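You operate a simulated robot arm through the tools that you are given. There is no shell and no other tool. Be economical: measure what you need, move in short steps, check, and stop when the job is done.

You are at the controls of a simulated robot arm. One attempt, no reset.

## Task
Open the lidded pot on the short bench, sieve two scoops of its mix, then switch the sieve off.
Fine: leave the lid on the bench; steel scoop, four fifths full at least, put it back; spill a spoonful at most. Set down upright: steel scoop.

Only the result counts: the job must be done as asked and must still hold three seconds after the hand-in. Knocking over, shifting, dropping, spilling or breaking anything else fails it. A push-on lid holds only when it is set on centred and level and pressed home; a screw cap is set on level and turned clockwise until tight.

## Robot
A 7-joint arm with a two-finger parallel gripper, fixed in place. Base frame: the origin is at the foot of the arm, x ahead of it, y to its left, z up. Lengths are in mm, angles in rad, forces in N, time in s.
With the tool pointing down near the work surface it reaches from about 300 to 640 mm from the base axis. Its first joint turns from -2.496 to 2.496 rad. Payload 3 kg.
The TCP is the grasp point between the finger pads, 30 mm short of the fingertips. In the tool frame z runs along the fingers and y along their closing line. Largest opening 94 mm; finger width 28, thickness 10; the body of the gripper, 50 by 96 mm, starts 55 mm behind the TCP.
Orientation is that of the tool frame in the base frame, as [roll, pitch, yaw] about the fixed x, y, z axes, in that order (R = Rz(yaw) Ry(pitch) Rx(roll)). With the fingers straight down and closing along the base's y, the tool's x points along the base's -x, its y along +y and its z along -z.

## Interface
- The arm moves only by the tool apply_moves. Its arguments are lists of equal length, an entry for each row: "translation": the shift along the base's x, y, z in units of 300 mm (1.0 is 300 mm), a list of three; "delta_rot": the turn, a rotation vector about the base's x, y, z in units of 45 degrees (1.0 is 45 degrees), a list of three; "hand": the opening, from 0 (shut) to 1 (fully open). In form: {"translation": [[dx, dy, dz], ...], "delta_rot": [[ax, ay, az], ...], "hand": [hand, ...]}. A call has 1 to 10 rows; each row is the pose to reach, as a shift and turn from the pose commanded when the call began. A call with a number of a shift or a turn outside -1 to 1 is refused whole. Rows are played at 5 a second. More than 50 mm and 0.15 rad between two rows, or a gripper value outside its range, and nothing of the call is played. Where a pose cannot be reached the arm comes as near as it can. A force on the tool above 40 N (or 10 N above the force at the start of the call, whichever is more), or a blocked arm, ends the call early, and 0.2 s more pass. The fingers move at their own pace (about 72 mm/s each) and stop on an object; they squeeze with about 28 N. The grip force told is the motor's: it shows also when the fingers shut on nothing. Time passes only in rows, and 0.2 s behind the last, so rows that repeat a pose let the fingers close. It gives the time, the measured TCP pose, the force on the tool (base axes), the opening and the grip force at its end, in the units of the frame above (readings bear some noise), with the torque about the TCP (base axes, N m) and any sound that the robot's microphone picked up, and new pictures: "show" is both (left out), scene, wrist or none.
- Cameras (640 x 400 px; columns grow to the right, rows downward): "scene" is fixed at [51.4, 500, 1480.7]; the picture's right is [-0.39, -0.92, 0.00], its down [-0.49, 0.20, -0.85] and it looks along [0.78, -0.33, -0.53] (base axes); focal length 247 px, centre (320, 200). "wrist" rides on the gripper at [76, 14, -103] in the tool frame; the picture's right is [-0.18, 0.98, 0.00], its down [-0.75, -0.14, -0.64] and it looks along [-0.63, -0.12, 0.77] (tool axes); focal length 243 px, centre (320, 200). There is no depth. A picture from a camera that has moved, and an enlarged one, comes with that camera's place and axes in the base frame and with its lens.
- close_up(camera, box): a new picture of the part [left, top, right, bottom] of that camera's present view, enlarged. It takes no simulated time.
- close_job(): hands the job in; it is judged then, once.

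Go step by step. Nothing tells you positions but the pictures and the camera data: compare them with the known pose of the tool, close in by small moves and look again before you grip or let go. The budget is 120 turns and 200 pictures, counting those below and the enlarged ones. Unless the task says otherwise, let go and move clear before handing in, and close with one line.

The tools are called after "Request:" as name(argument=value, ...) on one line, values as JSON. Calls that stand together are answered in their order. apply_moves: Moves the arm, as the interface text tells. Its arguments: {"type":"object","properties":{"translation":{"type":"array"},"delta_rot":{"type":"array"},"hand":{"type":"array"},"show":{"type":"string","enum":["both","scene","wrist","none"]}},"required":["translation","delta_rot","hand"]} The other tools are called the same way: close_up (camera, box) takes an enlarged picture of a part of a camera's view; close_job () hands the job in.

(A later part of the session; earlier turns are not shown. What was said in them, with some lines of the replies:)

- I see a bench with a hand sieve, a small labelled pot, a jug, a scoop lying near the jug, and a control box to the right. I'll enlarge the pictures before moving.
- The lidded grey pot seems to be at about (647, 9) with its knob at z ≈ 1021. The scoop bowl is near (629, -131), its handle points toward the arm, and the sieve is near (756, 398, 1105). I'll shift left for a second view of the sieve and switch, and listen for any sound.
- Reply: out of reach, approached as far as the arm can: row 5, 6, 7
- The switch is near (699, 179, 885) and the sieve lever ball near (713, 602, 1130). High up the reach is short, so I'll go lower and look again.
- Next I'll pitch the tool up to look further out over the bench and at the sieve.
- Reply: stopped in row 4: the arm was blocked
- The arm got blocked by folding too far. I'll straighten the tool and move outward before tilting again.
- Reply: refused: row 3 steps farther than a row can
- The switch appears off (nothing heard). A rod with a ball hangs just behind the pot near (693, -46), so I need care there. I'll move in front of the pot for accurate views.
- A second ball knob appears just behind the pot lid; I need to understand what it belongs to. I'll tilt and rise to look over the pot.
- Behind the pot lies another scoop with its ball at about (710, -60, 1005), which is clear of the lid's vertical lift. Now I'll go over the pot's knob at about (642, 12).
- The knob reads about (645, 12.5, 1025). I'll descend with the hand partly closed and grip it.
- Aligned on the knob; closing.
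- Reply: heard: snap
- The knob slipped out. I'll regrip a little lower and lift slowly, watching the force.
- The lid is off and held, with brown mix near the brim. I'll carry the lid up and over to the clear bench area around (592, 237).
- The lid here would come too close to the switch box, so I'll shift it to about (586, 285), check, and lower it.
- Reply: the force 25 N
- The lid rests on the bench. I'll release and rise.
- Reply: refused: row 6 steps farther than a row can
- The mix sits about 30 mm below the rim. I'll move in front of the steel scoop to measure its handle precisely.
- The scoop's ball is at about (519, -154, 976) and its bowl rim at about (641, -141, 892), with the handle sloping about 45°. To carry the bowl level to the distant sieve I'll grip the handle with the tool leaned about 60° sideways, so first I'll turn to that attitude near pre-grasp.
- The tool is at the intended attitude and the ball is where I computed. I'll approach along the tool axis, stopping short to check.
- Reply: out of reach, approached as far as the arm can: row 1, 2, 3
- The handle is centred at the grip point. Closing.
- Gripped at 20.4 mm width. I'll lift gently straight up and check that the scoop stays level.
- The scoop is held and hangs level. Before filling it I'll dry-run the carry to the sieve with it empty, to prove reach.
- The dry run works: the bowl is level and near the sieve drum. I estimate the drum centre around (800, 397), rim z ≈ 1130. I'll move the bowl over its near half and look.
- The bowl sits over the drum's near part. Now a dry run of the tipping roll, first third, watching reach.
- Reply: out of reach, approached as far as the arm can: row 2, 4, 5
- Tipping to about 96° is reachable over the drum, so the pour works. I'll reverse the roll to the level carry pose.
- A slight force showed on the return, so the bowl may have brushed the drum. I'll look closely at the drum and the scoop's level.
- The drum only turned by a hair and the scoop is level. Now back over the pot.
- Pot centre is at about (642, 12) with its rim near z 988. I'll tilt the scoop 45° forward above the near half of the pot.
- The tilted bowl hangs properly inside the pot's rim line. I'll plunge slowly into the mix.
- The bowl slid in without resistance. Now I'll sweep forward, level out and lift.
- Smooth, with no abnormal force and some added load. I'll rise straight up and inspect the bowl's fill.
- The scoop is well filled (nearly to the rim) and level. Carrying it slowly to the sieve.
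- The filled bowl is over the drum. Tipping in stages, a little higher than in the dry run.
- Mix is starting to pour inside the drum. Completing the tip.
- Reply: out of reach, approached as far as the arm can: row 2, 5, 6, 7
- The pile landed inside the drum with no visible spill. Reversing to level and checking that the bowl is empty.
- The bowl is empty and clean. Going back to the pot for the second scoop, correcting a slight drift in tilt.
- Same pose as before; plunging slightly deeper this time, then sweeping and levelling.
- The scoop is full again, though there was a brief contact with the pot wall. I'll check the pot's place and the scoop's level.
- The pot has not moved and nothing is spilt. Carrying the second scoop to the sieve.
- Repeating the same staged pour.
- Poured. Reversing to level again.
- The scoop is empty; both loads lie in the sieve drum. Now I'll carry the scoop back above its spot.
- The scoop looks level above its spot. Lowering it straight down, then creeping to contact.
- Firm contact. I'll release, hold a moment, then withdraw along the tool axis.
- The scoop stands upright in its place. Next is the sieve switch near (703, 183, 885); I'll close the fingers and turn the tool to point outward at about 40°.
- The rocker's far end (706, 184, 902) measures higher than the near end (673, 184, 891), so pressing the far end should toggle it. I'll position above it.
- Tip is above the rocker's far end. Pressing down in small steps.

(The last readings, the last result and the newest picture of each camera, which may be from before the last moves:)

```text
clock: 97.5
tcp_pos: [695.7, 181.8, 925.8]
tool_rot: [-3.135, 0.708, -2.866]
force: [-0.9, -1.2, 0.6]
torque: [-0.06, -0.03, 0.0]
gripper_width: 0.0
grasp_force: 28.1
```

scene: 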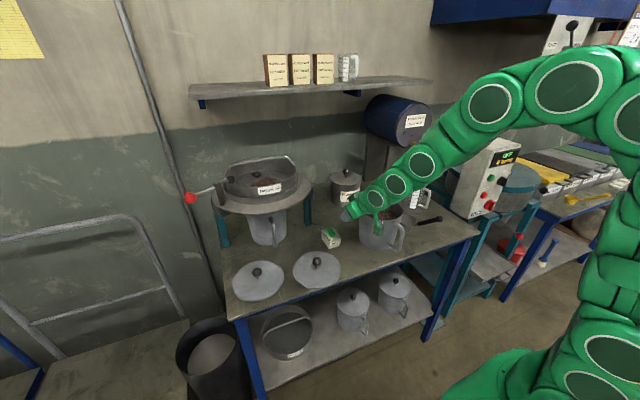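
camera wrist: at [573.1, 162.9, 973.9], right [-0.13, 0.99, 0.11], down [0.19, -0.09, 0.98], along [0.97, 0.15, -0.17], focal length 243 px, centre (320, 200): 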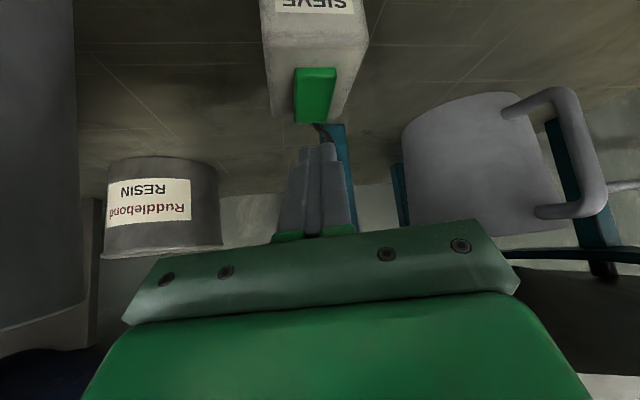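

Request:
apply_moves(translation=[[0, 0, -0.01], [0, 0, -0.02], [0, 0, -0.02]], delta_rot=[[0, 0, 0], [0, 0, 0], [0, 0, 0]], hand=[0, 0, 0], show="none")

Request:
close_up(camera="wrist", box=[240, 60, 400, 180])

Request:
close_up(camera="scene", box=[310, 195, 370, 250])

```text
clock: 98.1
tcp_pos: [696.4, 182.3, 924.8]
tool_rot: [-3.134, 0.717, -2.868]
force: [0.4, 0.8, 1.1]
torque: [-0.01, -0.03, 0.01]
gripper_width: 0.0
grasp_force: 28.4
stopped in row 2: the force on the tool passed its limit at 45 N (the readings are from after the stop); the commanded pose is now the measured one
```

```text
3.33 times, centred on (320, 120) of wrist
camera zoom: at [572.7, 164.4, 953.5], right [-0.13, 0.98, 0.12], down [0.18, -0.09, 0.98], along [0.98, 0.15, -0.16], focal length 809 px, centre (320, 467)
```

zoom: 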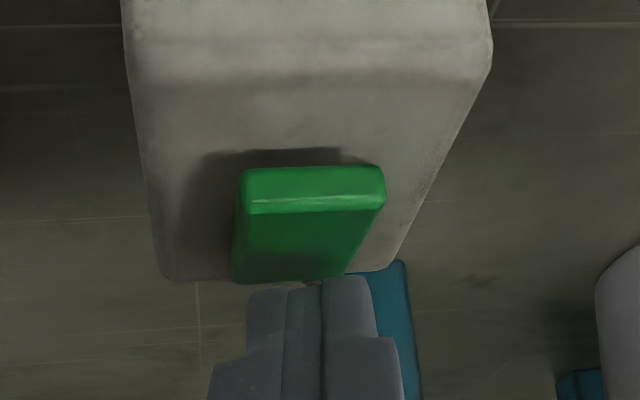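

```text
7.27 times, centred on (340, 222) of scene
camera zoom: at [51.4, 500.0, 1480.7], right [-0.39, -0.92, 0.0], down [-0.49, 0.2, -0.85], along [0.78, -0.33, -0.53], focal length 1793 px, centre (174, 36)
```

zoom: 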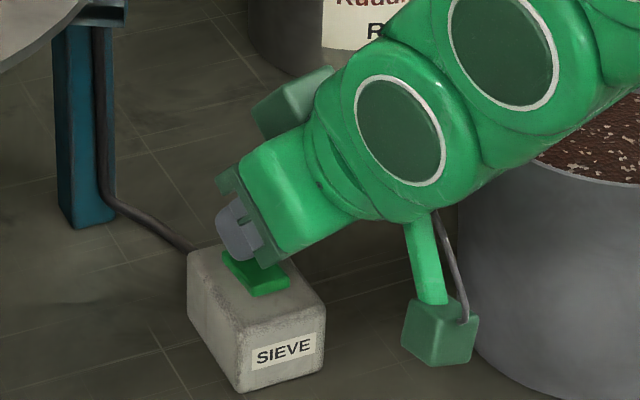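

The rocker flipped: its near end is now raised. I'll lift off, wait and see whether the sieve runs.

Request:
apply_moves(translation=[[0, 0, 0.06], [-0.05, -0.015, 0.12], [-0.05, -0.015, 0.12], [-0.05, -0.015, 0.12], [-0.05, -0.015, 0.12], [-0.05, -0.015, 0.12], [-0.05, -0.015, 0.12], [-0.05, -0.015, 0.12]], delta_rot=[[0, 0, 0], [0, 0, 0], [0, 0, 0], [0, 0, 0], [0, 0, 0], [0, 0, 0], [0, 0, 0], [0, 0, 0]], hand=[0, 0, 0, 0, 0, 0, 0, 0], show="none")

Request:
close_up(camera="scene", box=[220, 140, 348, 240])

```text
clock: 99.9
tcp_pos: [680.8, 178.7, 961.6]
tool_rot: [-3.136, 0.715, -2.867]
force: [-0.3, 0.7, -0.4]
torque: [-0.02, -0.02, 0.02]
gripper_width: 0.0
grasp_force: 27.7
```

```text
4.00 times, centred on (284, 190) of scene
camera zoom: at [51.4, 500.0, 1480.7], right [-0.39, -0.92, 0.0], down [-0.49, 0.2, -0.85], along [0.78, -0.33, -0.53], focal length 986 px, centre (464, 240)
```

zoom: 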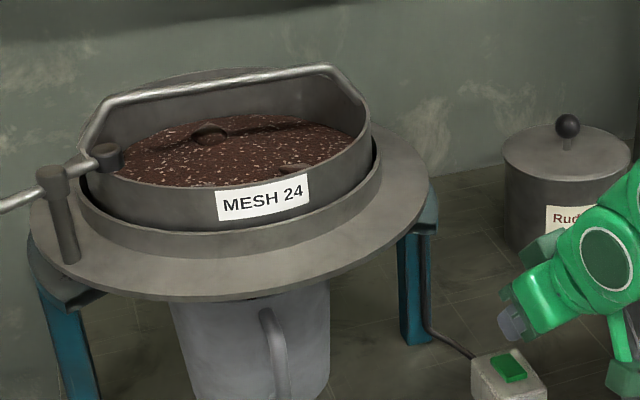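

The sieve is running – the mix has spread over the mesh. I'll wait and watch.

Request:
apply_moves(translation=[[0, 0, 0], [0, 0, 0], [0, 0, 0], [0, 0, 0], [0, 0, 0], [0, 0, 0], [0, 0, 0], [0, 0, 0], [0, 0, 0], [0, 0, 0]], delta_rot=[[0, 0, 0], [0, 0, 0], [0, 0, 0], [0, 0, 0], [0, 0, 0], [0, 0, 0], [0, 0, 0], [0, 0, 0], [0, 0, 0], [0, 0, 0]], hand=[0, 0, 0, 0, 0, 0, 0, 0, 0, 0], show="none")

Request:
apply_moves(translation=[[0, 0, 0], [0, 0, 0], [0, 0, 0], [0, 0, 0], [0, 0, 0], [0, 0, 0], [0, 0, 0], [0, 0, 0], [0, 0, 0], [0, 0, 0]], delta_rot=[[0, 0, 0], [0, 0, 0], [0, 0, 0], [0, 0, 0], [0, 0, 0], [0, 0, 0], [0, 0, 0], [0, 0, 0], [0, 0, 0], [0, 0, 0]], hand=[0, 0, 0, 0, 0, 0, 0, 0, 0, 0], show="none")

Request:
close_up(camera="scene", box=[220, 140, 348, 240])

```text
clock: 102.1
tcp_pos: [682.4, 178.7, 961.3]
tool_rot: [-3.133, 0.717, -2.867]
force: [0.1, -0.2, 0.9]
torque: [-0.03, -0.01, -0.02]
gripper_width: 0.0
grasp_force: 28.3
```

```text
clock: 104.3
tcp_pos: [682.2, 178.9, 961.4]
tool_rot: [-3.135, 0.715, -2.868]
force: [-0.2, -0.1, 0.6]
torque: [0.01, 0.0, 0.0]
gripper_width: 0.0
grasp_force: 27.9
```

```text
4.00 times, centred on (284, 190) of scene
camera zoom: at [51.4, 500.0, 1480.7], right [-0.39, -0.92, 0.0], down [-0.49, 0.2, -0.85], along [0.78, -0.33, -0.53], focal length 986 px, centre (464, 240)
```

zoom: 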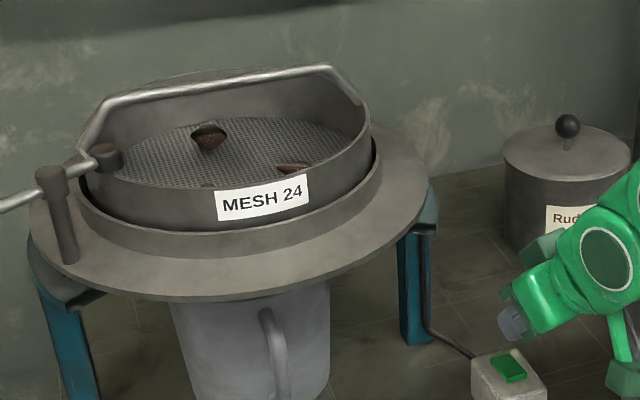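

Only oversize lumps remain; everything else has passed through. Now I'll press the raised near end to switch off.

Request:
apply_moves(translation=[[-0.022, 0.005, 0], [-0.043, 0.01, -0.03], [-0.043, 0.01, -0.07], [-0.043, 0.01, -0.09]], delta_rot=[[0, 0, 0], [0, 0, 0], [0, 0, 0], [0, 0, 0]], hand=[0, 0, 0, 0], show="none")

Request:
close_up(camera="wrist", box=[240, 60, 400, 180])

Request:
close_up(camera="scene", box=[310, 195, 370, 250])

```text
clock: 105.3
tcp_pos: [668.4, 181.6, 934.5]
tool_rot: [-3.134, 0.716, -2.868]
force: [0.6, -0.5, -0.4]
torque: [0.0, 0.01, -0.02]
gripper_width: 0.0
grasp_force: 27.9
```

```text
3.33 times, centred on (320, 120) of wrist
camera zoom: at [544.3, 163.3, 961.9], right [-0.13, 0.98, 0.12], down [0.18, -0.09, 0.98], along [0.98, 0.15, -0.16], focal length 809 px, centre (320, 467)
```

zoom: 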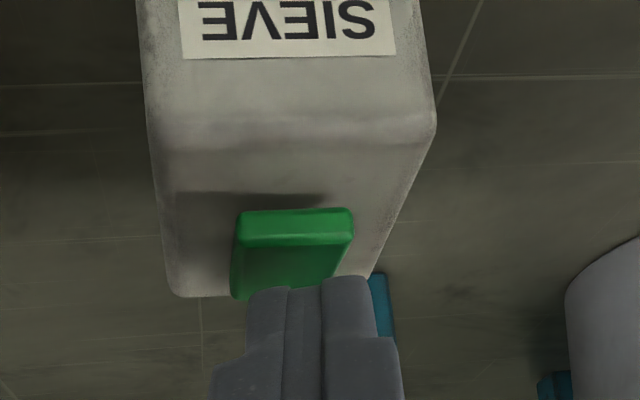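

```text
7.27 times, centred on (340, 222) of scene
camera zoom: at [51.4, 500.0, 1480.7], right [-0.39, -0.92, 0.0], down [-0.49, 0.2, -0.85], along [0.78, -0.33, -0.53], focal length 1793 px, centre (174, 36)
```

zoom: 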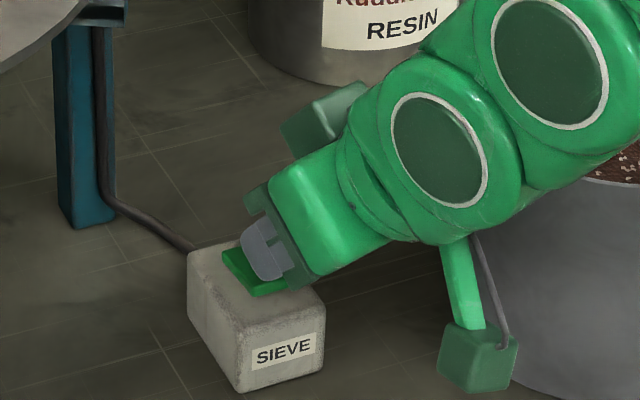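

Request:
apply_moves(translation=[[0, 0, -0.01], [0, 0, -0.02], [0, 0, -0.03], [0, 0, -0.04], [0, 0, -0.05]], delta_rot=[[0, 0, 0], [0, 0, 0], [0, 0, 0], [0, 0, 0], [0, 0, 0]], hand=[0, 0, 0, 0, 0], show="none")

Request:
close_up(camera="wrist", box=[240, 60, 400, 180])

```text
clock: 106.4
tcp_pos: [666.5, 179.6, 921.4]
tool_rot: [-3.134, 0.716, -2.866]
force: [-23.6, -5.1, 19.1]
torque: [-0.24, 0.47, -0.17]
gripper_width: 0.2
grasp_force: 27.7
stopped in row 5: the force on the tool passed its limit at 51 N (the readings are from after the stop); the commanded pose is now the measured one
```

```text
3.33 times, centred on (320, 120) of wrist
camera zoom: at [542.8, 162.7, 949.8], right [-0.13, 0.98, 0.12], down [0.18, -0.09, 0.98], along [0.98, 0.15, -0.16], focal length 809 px, centre (320, 467)
```

zoom: 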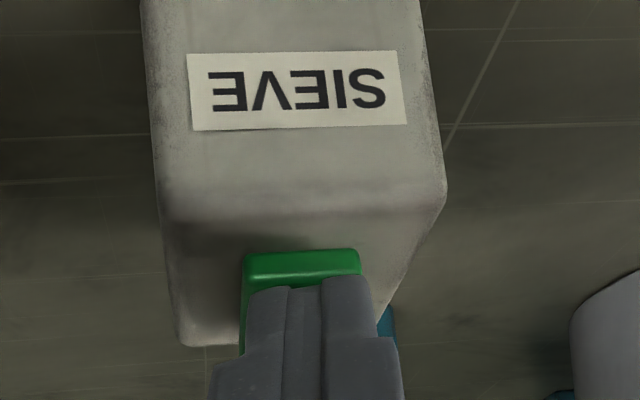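

Request:
apply_moves(translation=[[0, 0, 0.02], [0, 0, 0.08], [-0.05, -0.015, 0.18], [-0.1, -0.03, 0.25]], delta_rot=[[0, 0, 0], [0, 0, 0], [0, 0, 0], [0, 0, 0]], hand=[0, 0, 0, 0], show="none")

Request:
close_up(camera="wrist", box=[240, 0, 400, 120])

Request:
close_up(camera="scene", box=[310, 195, 370, 250])

```text
clock: 107.4
tcp_pos: [637.0, 170.0, 993.8]
tool_rot: [-3.136, 0.717, -2.869]
force: [0.3, 0.2, 0.0]
torque: [-0.02, -0.02, 0.0]
gripper_width: 0.0
grasp_force: 28.5
```

```text
3.33 times, centred on (320, 60) of wrist
camera zoom: at [513.3, 152.8, 1023.3], right [-0.13, 0.98, 0.12], down [0.18, -0.09, 0.98], along [0.98, 0.15, -0.16], focal length 809 px, centre (320, 667)
```

zoom: 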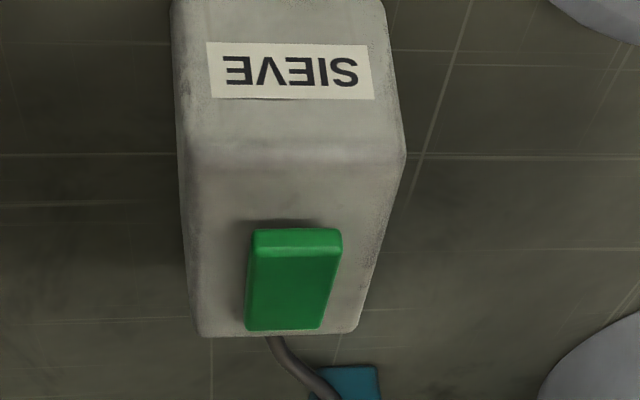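

```text
7.27 times, centred on (340, 222) of scene
camera zoom: at [51.4, 500.0, 1480.7], right [-0.39, -0.92, 0.0], down [-0.49, 0.2, -0.85], along [0.78, -0.33, -0.53], focal length 1793 px, centre (174, 36)
```

zoom: 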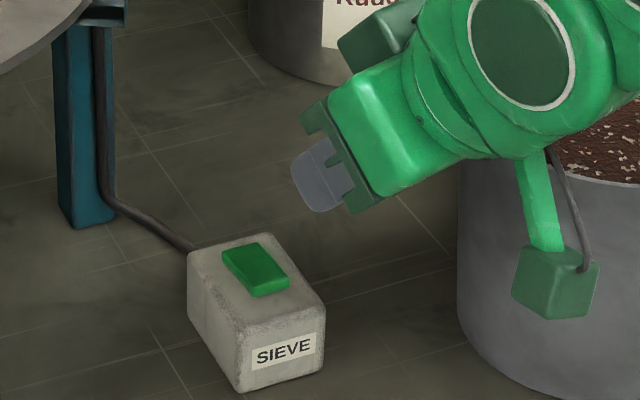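

The rocker may not have flipped back fully. I'll compare the sieve's lumps over time to see if it still runs.

Request:
close_up(camera="scene", box=[228, 155, 308, 205])

Request:
apply_moves(translation=[[0, 0, 0], [0, 0, 0], [0, 0, 0], [0, 0, 0]], delta_rot=[[0, 0, 0], [0, 0, 0], [0, 0, 0], [0, 0, 0]], hand=[0, 0, 0, 0], show="none")

Request:
close_up(camera="scene", box=[228, 155, 308, 205])

Request:
close_up(camera="scene", box=[305, 215, 355, 255])

```text
8.00 times, centred on (268, 180) of scene
camera zoom: at [51.4, 500.0, 1480.7], right [-0.39, -0.92, 0.0], down [-0.49, 0.2, -0.85], along [0.78, -0.33, -0.53], focal length 1973 px, centre (736, 360)
```

zoom: 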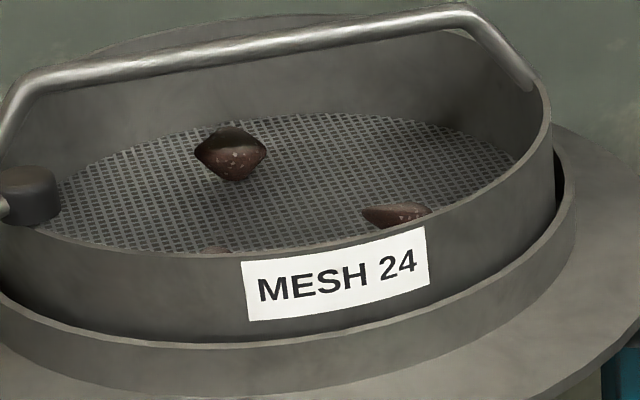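

```text
clock: 108.4
tcp_pos: [637.6, 169.9, 994.9]
tool_rot: [-3.133, 0.715, -2.867]
force: [-0.1, 0.2, 0.5]
torque: [0.01, 0.0, 0.02]
gripper_width: 0.0
grasp_force: 28.1
```

```text
8.00 times, centred on (268, 180) of scene
camera zoom: at [51.4, 500.0, 1480.7], right [-0.39, -0.92, 0.0], down [-0.49, 0.2, -0.85], along [0.78, -0.33, -0.53], focal length 1973 px, centre (736, 360)
```

zoom: 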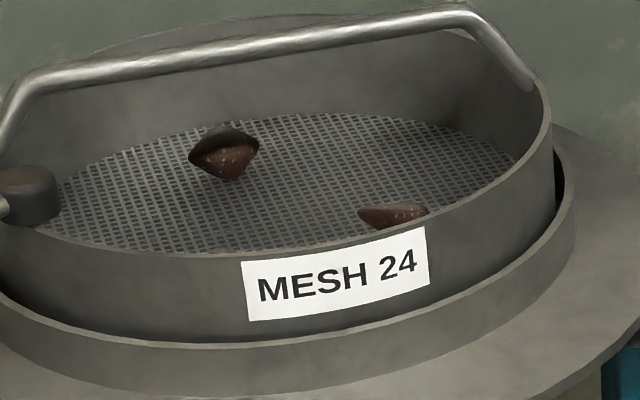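

```text
10.00 times, centred on (330, 235) of scene
camera zoom: at [51.4, 500.0, 1480.7], right [-0.39, -0.92, 0.0], down [-0.49, 0.2, -0.85], along [0.78, -0.33, -0.53], focal length 2466 px, centre (220, -150)
```

zoom: 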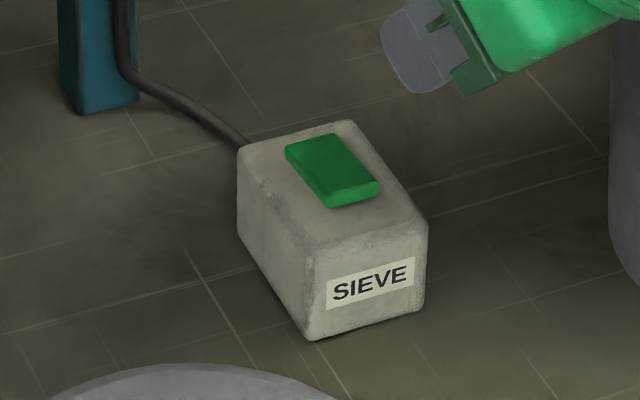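

The lumps still drift, so it is still on; the finger slid off the rocker's near edge. I'll press again a bit further onto the rocker.

Request:
apply_moves(translation=[[0.06, 0.02, -0.02], [0.12, 0.042, -0.08], [0.12, 0.042, -0.18], [0.12, 0.042, -0.21], [0.12, 0.042, -0.21]], delta_rot=[[0, 0, 0], [0, 0, 0], [0, 0, 0], [0, 0, 0], [0, 0, 0]], hand=[0, 0, 0, 0, 0], show="none")

Request:
close_up(camera="wrist", box=[240, 60, 400, 180])

```text
clock: 109.6
tcp_pos: [673.9, 185.6, 931.3]
tool_rot: [-3.133, 0.715, -2.869]
force: [0.1, 0.1, -0.8]
torque: [0.01, -0.02, 0.01]
gripper_width: 0.0
grasp_force: 27.9
```

```text
3.33 times, centred on (320, 120) of wrist
camera zoom: at [550.7, 167.1, 959.7], right [-0.13, 0.98, 0.12], down [0.18, -0.09, 0.98], along [0.98, 0.15, -0.16], focal length 809 px, centre (320, 467)
```

zoom: 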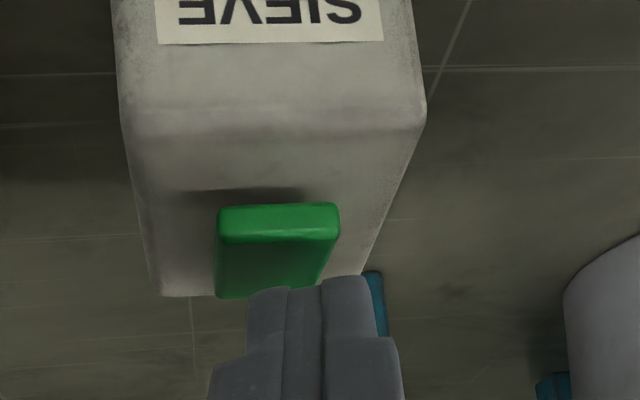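

Request:
apply_moves(translation=[[0, -0.017, 0], [0, -0.017, -0.01], [0, -0.017, -0.02], [0, -0.017, -0.03], [0, -0.017, -0.038]], delta_rot=[[0, 0, 0], [0, 0, 0], [0, 0, 0], [0, 0, 0], [0, 0, 0]], hand=[0, 0, 0, 0, 0], show="none")

Request:
close_up(camera="wrist", box=[240, 60, 400, 180])

```text
clock: 110.8
tcp_pos: [673.9, 179.5, 925.1]
tool_rot: [-3.134, 0.721, -2.867]
force: [-6.0, -0.6, 13.9]
torque: [0.03, 0.09, -0.1]
gripper_width: 0.1
grasp_force: 28.1
stopped in row 5: the force on the tool passed its limit at 46 N (the readings are from after the stop); the commanded pose is now the measured one
```

```text
3.33 times, centred on (320, 120) of wrist
camera zoom: at [550.4, 161.1, 951.5], right [-0.13, 0.98, 0.12], down [0.17, -0.09, 0.98], along [0.98, 0.15, -0.16], focal length 809 px, centre (320, 467)
```

zoom: 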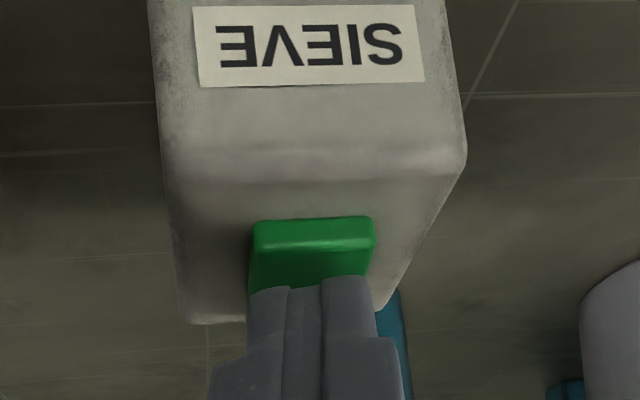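

The contact point is nearer the tip's middle, so I was pressing near the pivot. I'll move back about 14 mm toward the near end and press there.

Request:
apply_moves(translation=[[0, 0, 0.03], [-0.025, 0, 0.05], [-0.05, 0.003, 0.05], [-0.05, 0.003, 0.02], [-0.05, 0.003, 0.02]], delta_rot=[[0, 0, 0], [0, 0, 0], [0, 0, 0], [0, 0, 0], [0, 0, 0]], hand=[0, 0, 0, 0, 0], show="none")

Request:
close_up(camera="wrist", box=[240, 60, 400, 180])

Request:
close_up(camera="scene", box=[305, 215, 355, 255])

```text
clock: 112.0
tcp_pos: [659.2, 179.5, 928.0]
tool_rot: [-3.135, 0.721, -2.865]
force: [0.3, -0.1, 0.0]
torque: [0.01, 0.0, -0.02]
gripper_width: 0.0
grasp_force: 28.1
```

```text
3.33 times, centred on (320, 120) of wrist
camera zoom: at [534.8, 161.8, 957.5], right [-0.13, 0.98, 0.12], down [0.17, -0.09, 0.98], along [0.98, 0.15, -0.16], focal length 809 px, centre (320, 467)
```

zoom: 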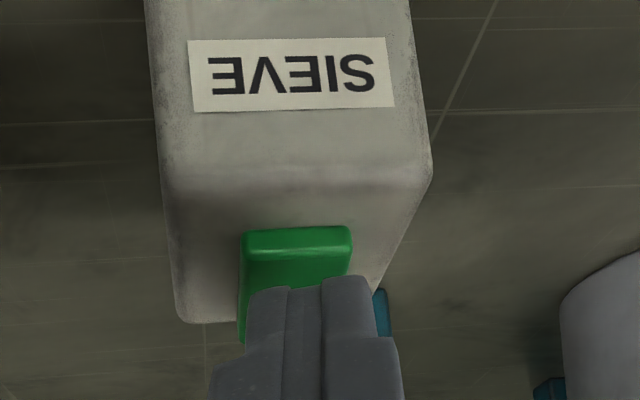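

```text
10.00 times, centred on (330, 235) of scene
camera zoom: at [51.4, 500.0, 1480.7], right [-0.39, -0.92, 0.0], down [-0.49, 0.2, -0.85], along [0.78, -0.33, -0.53], focal length 2466 px, centre (220, -150)
```

zoom: 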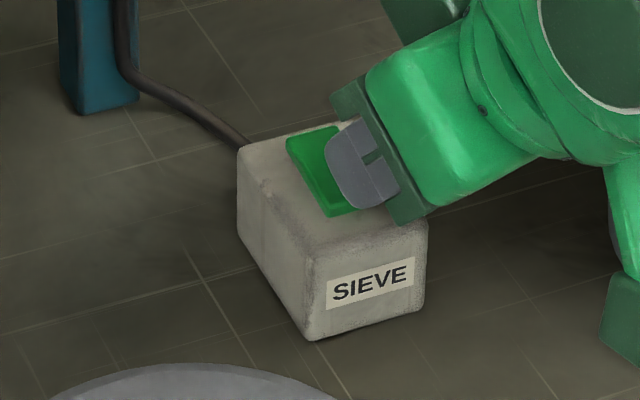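

The rocker now looks like its original (off) position. I'll lift clear and confirm by comparing the lumps over time.

Request:
apply_moves(translation=[[0, 0, 0.05], [-0.04, -0.01, 0.15], [-0.08, -0.02, 0.25], [-0.15, -0.03, 0.36]], delta_rot=[[0, 0, 0], [0, 0, 0], [0, 0, 0], [0, 0, 0]], hand=[0, 0, 0, 0], show="none")

Request:
close_up(camera="scene", box=[228, 155, 308, 205])

Request:
close_up(camera="scene", box=[305, 215, 355, 255])

Request:
apply_moves(translation=[[0, 0, 0], [0, 0, 0], [0, 0, 0], [0, 0, 0], [0, 0, 0], [0, 0, 0], [0, 0, 0], [0, 0, 0]], delta_rot=[[0, 0, 0], [0, 0, 0], [0, 0, 0], [0, 0, 0], [0, 0, 0], [0, 0, 0], [0, 0, 0], [0, 0, 0]], hand=[0, 0, 0, 0, 0, 0, 0, 0], show="none")

Request:
close_up(camera="scene", box=[228, 155, 308, 205])

```text
clock: 113.0
tcp_pos: [616.6, 170.6, 1037.5]
tool_rot: [-3.134, 0.721, -2.867]
force: [-1.1, -0.6, -0.8]
torque: [0.01, 0.02, -0.02]
gripper_width: 0.0
grasp_force: 28.1
```

```text
8.00 times, centred on (268, 180) of scene
camera zoom: at [51.4, 500.0, 1480.7], right [-0.39, -0.92, 0.0], down [-0.49, 0.2, -0.85], along [0.78, -0.33, -0.53], focal length 1973 px, centre (736, 360)
```

zoom: 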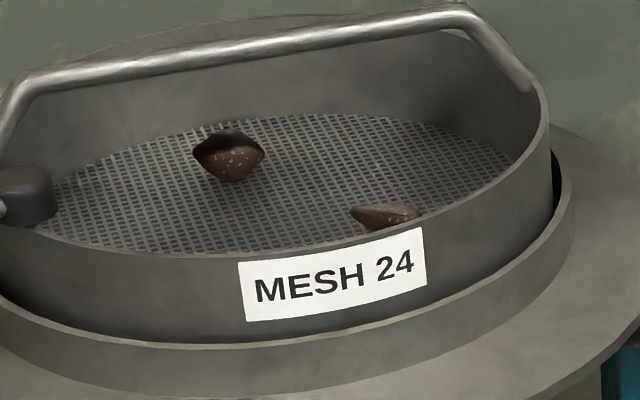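

```text
10.00 times, centred on (330, 235) of scene
camera zoom: at [51.4, 500.0, 1480.7], right [-0.39, -0.92, 0.0], down [-0.49, 0.2, -0.85], along [0.78, -0.33, -0.53], focal length 2466 px, centre (220, -150)
```

zoom: 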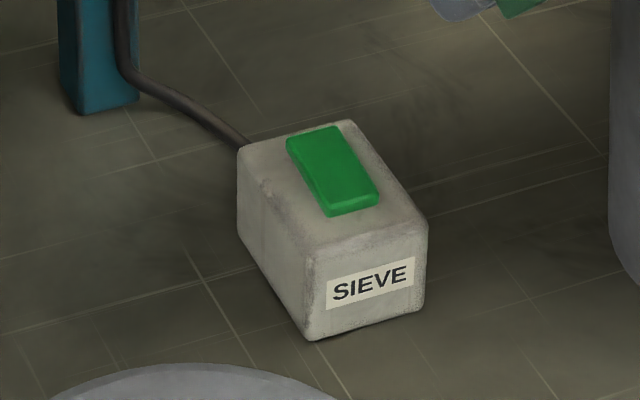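

```text
clock: 114.8
tcp_pos: [615.6, 169.4, 1037.0]
tool_rot: [-3.136, 0.72, -2.866]
force: [0.2, 0.5, 0.4]
torque: [0.0, -0.01, -0.02]
gripper_width: 0.0
grasp_force: 28.0
```

```text
8.00 times, centred on (268, 180) of scene
camera zoom: at [51.4, 500.0, 1480.7], right [-0.39, -0.92, 0.0], down [-0.49, 0.2, -0.85], along [0.78, -0.33, -0.53], focal length 1973 px, centre (736, 360)
```

zoom: 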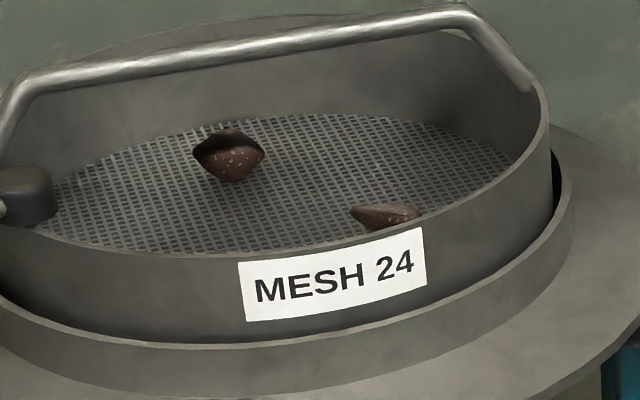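

The lumps are identical across 1.8 s, so the sieve is off. I'll retreat and check the scoop and the bench once more.

Request:
apply_moves(translation=[[-0.08, 0, 0.12], [-0.16, 0, 0.24], [-0.24, 0, 0.36], [-0.32, 0, 0.45]], delta_rot=[[0, 0, 0], [0, 0, 0], [0, 0, 0], [0, 0, 0]], hand=[0.3, 0.3, 0.3, 0.3], show="scene")

Request:
close_up(camera="scene", box=[320, 170, 480, 290])

Request:
close_up(camera="scene", box=[200, 150, 360, 310])

```text
clock: 115.8
tcp_pos: [517.7, 169.5, 1172.2]
tool_rot: [-3.134, 0.721, -2.865]
force: [-0.3, 0.6, 0.6]
torque: [-0.03, 0.02, -0.05]
gripper_width: 28.4
grasp_force: 0.1
```

scene: 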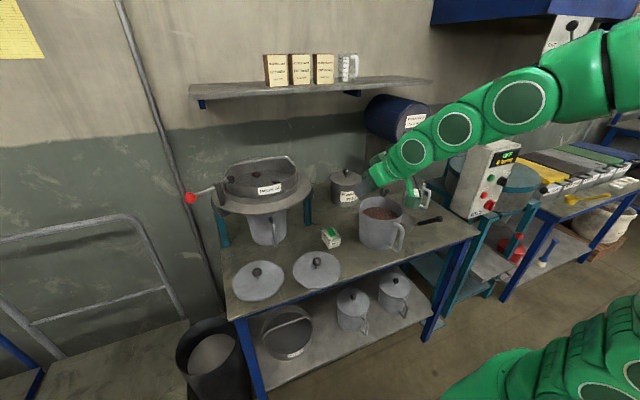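

```text
3.33 times, centred on (400, 230) of scene
camera zoom: at [51.4, 500.0, 1480.7], right [-0.39, -0.92, 0.0], down [-0.49, 0.2, -0.85], along [0.78, -0.33, -0.53], focal length 822 px, centre (53, 100)
```

zoom: 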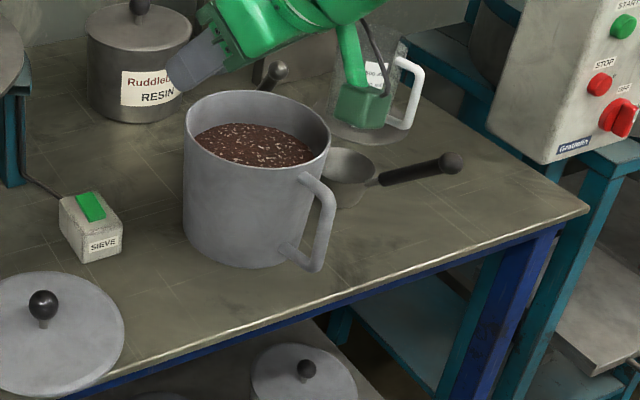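

```text
2.50 times, centred on (280, 230) of scene
camera zoom: at [51.4, 500.0, 1480.7], right [-0.39, -0.92, 0.0], down [-0.49, 0.2, -0.85], along [0.78, -0.33, -0.53], focal length 616 px, centre (420, 125)
```

zoom: 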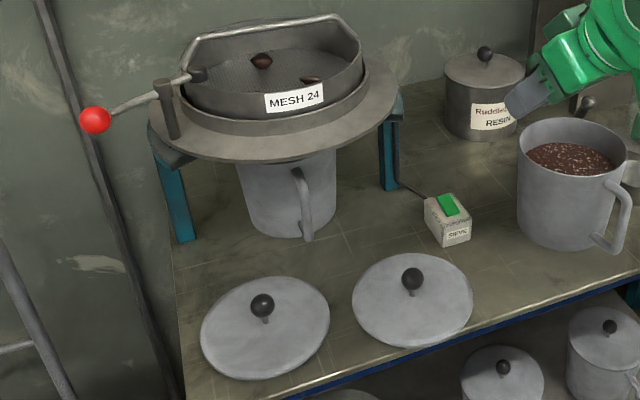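

The scoop stands upright in its place, the lid is on the bench, the pot and other items are undisturbed, there is no visible spill, and the sieve is off. The hand is clear, so I'm handing in.

Request:
close_job()

```text
The job is handed in.
```

The job is handed in: I sieved two scoops of the pot's mix, switched the sieve off, stood the steel scoop upright back in its place, and left the lid on the bench. Both scoops looked about nine tenths full by eye. I saw no spill. The scoop bumped the pot wall once, with no shift that I could see. It also brushed the sieve drum, which turned by about 3 mm.
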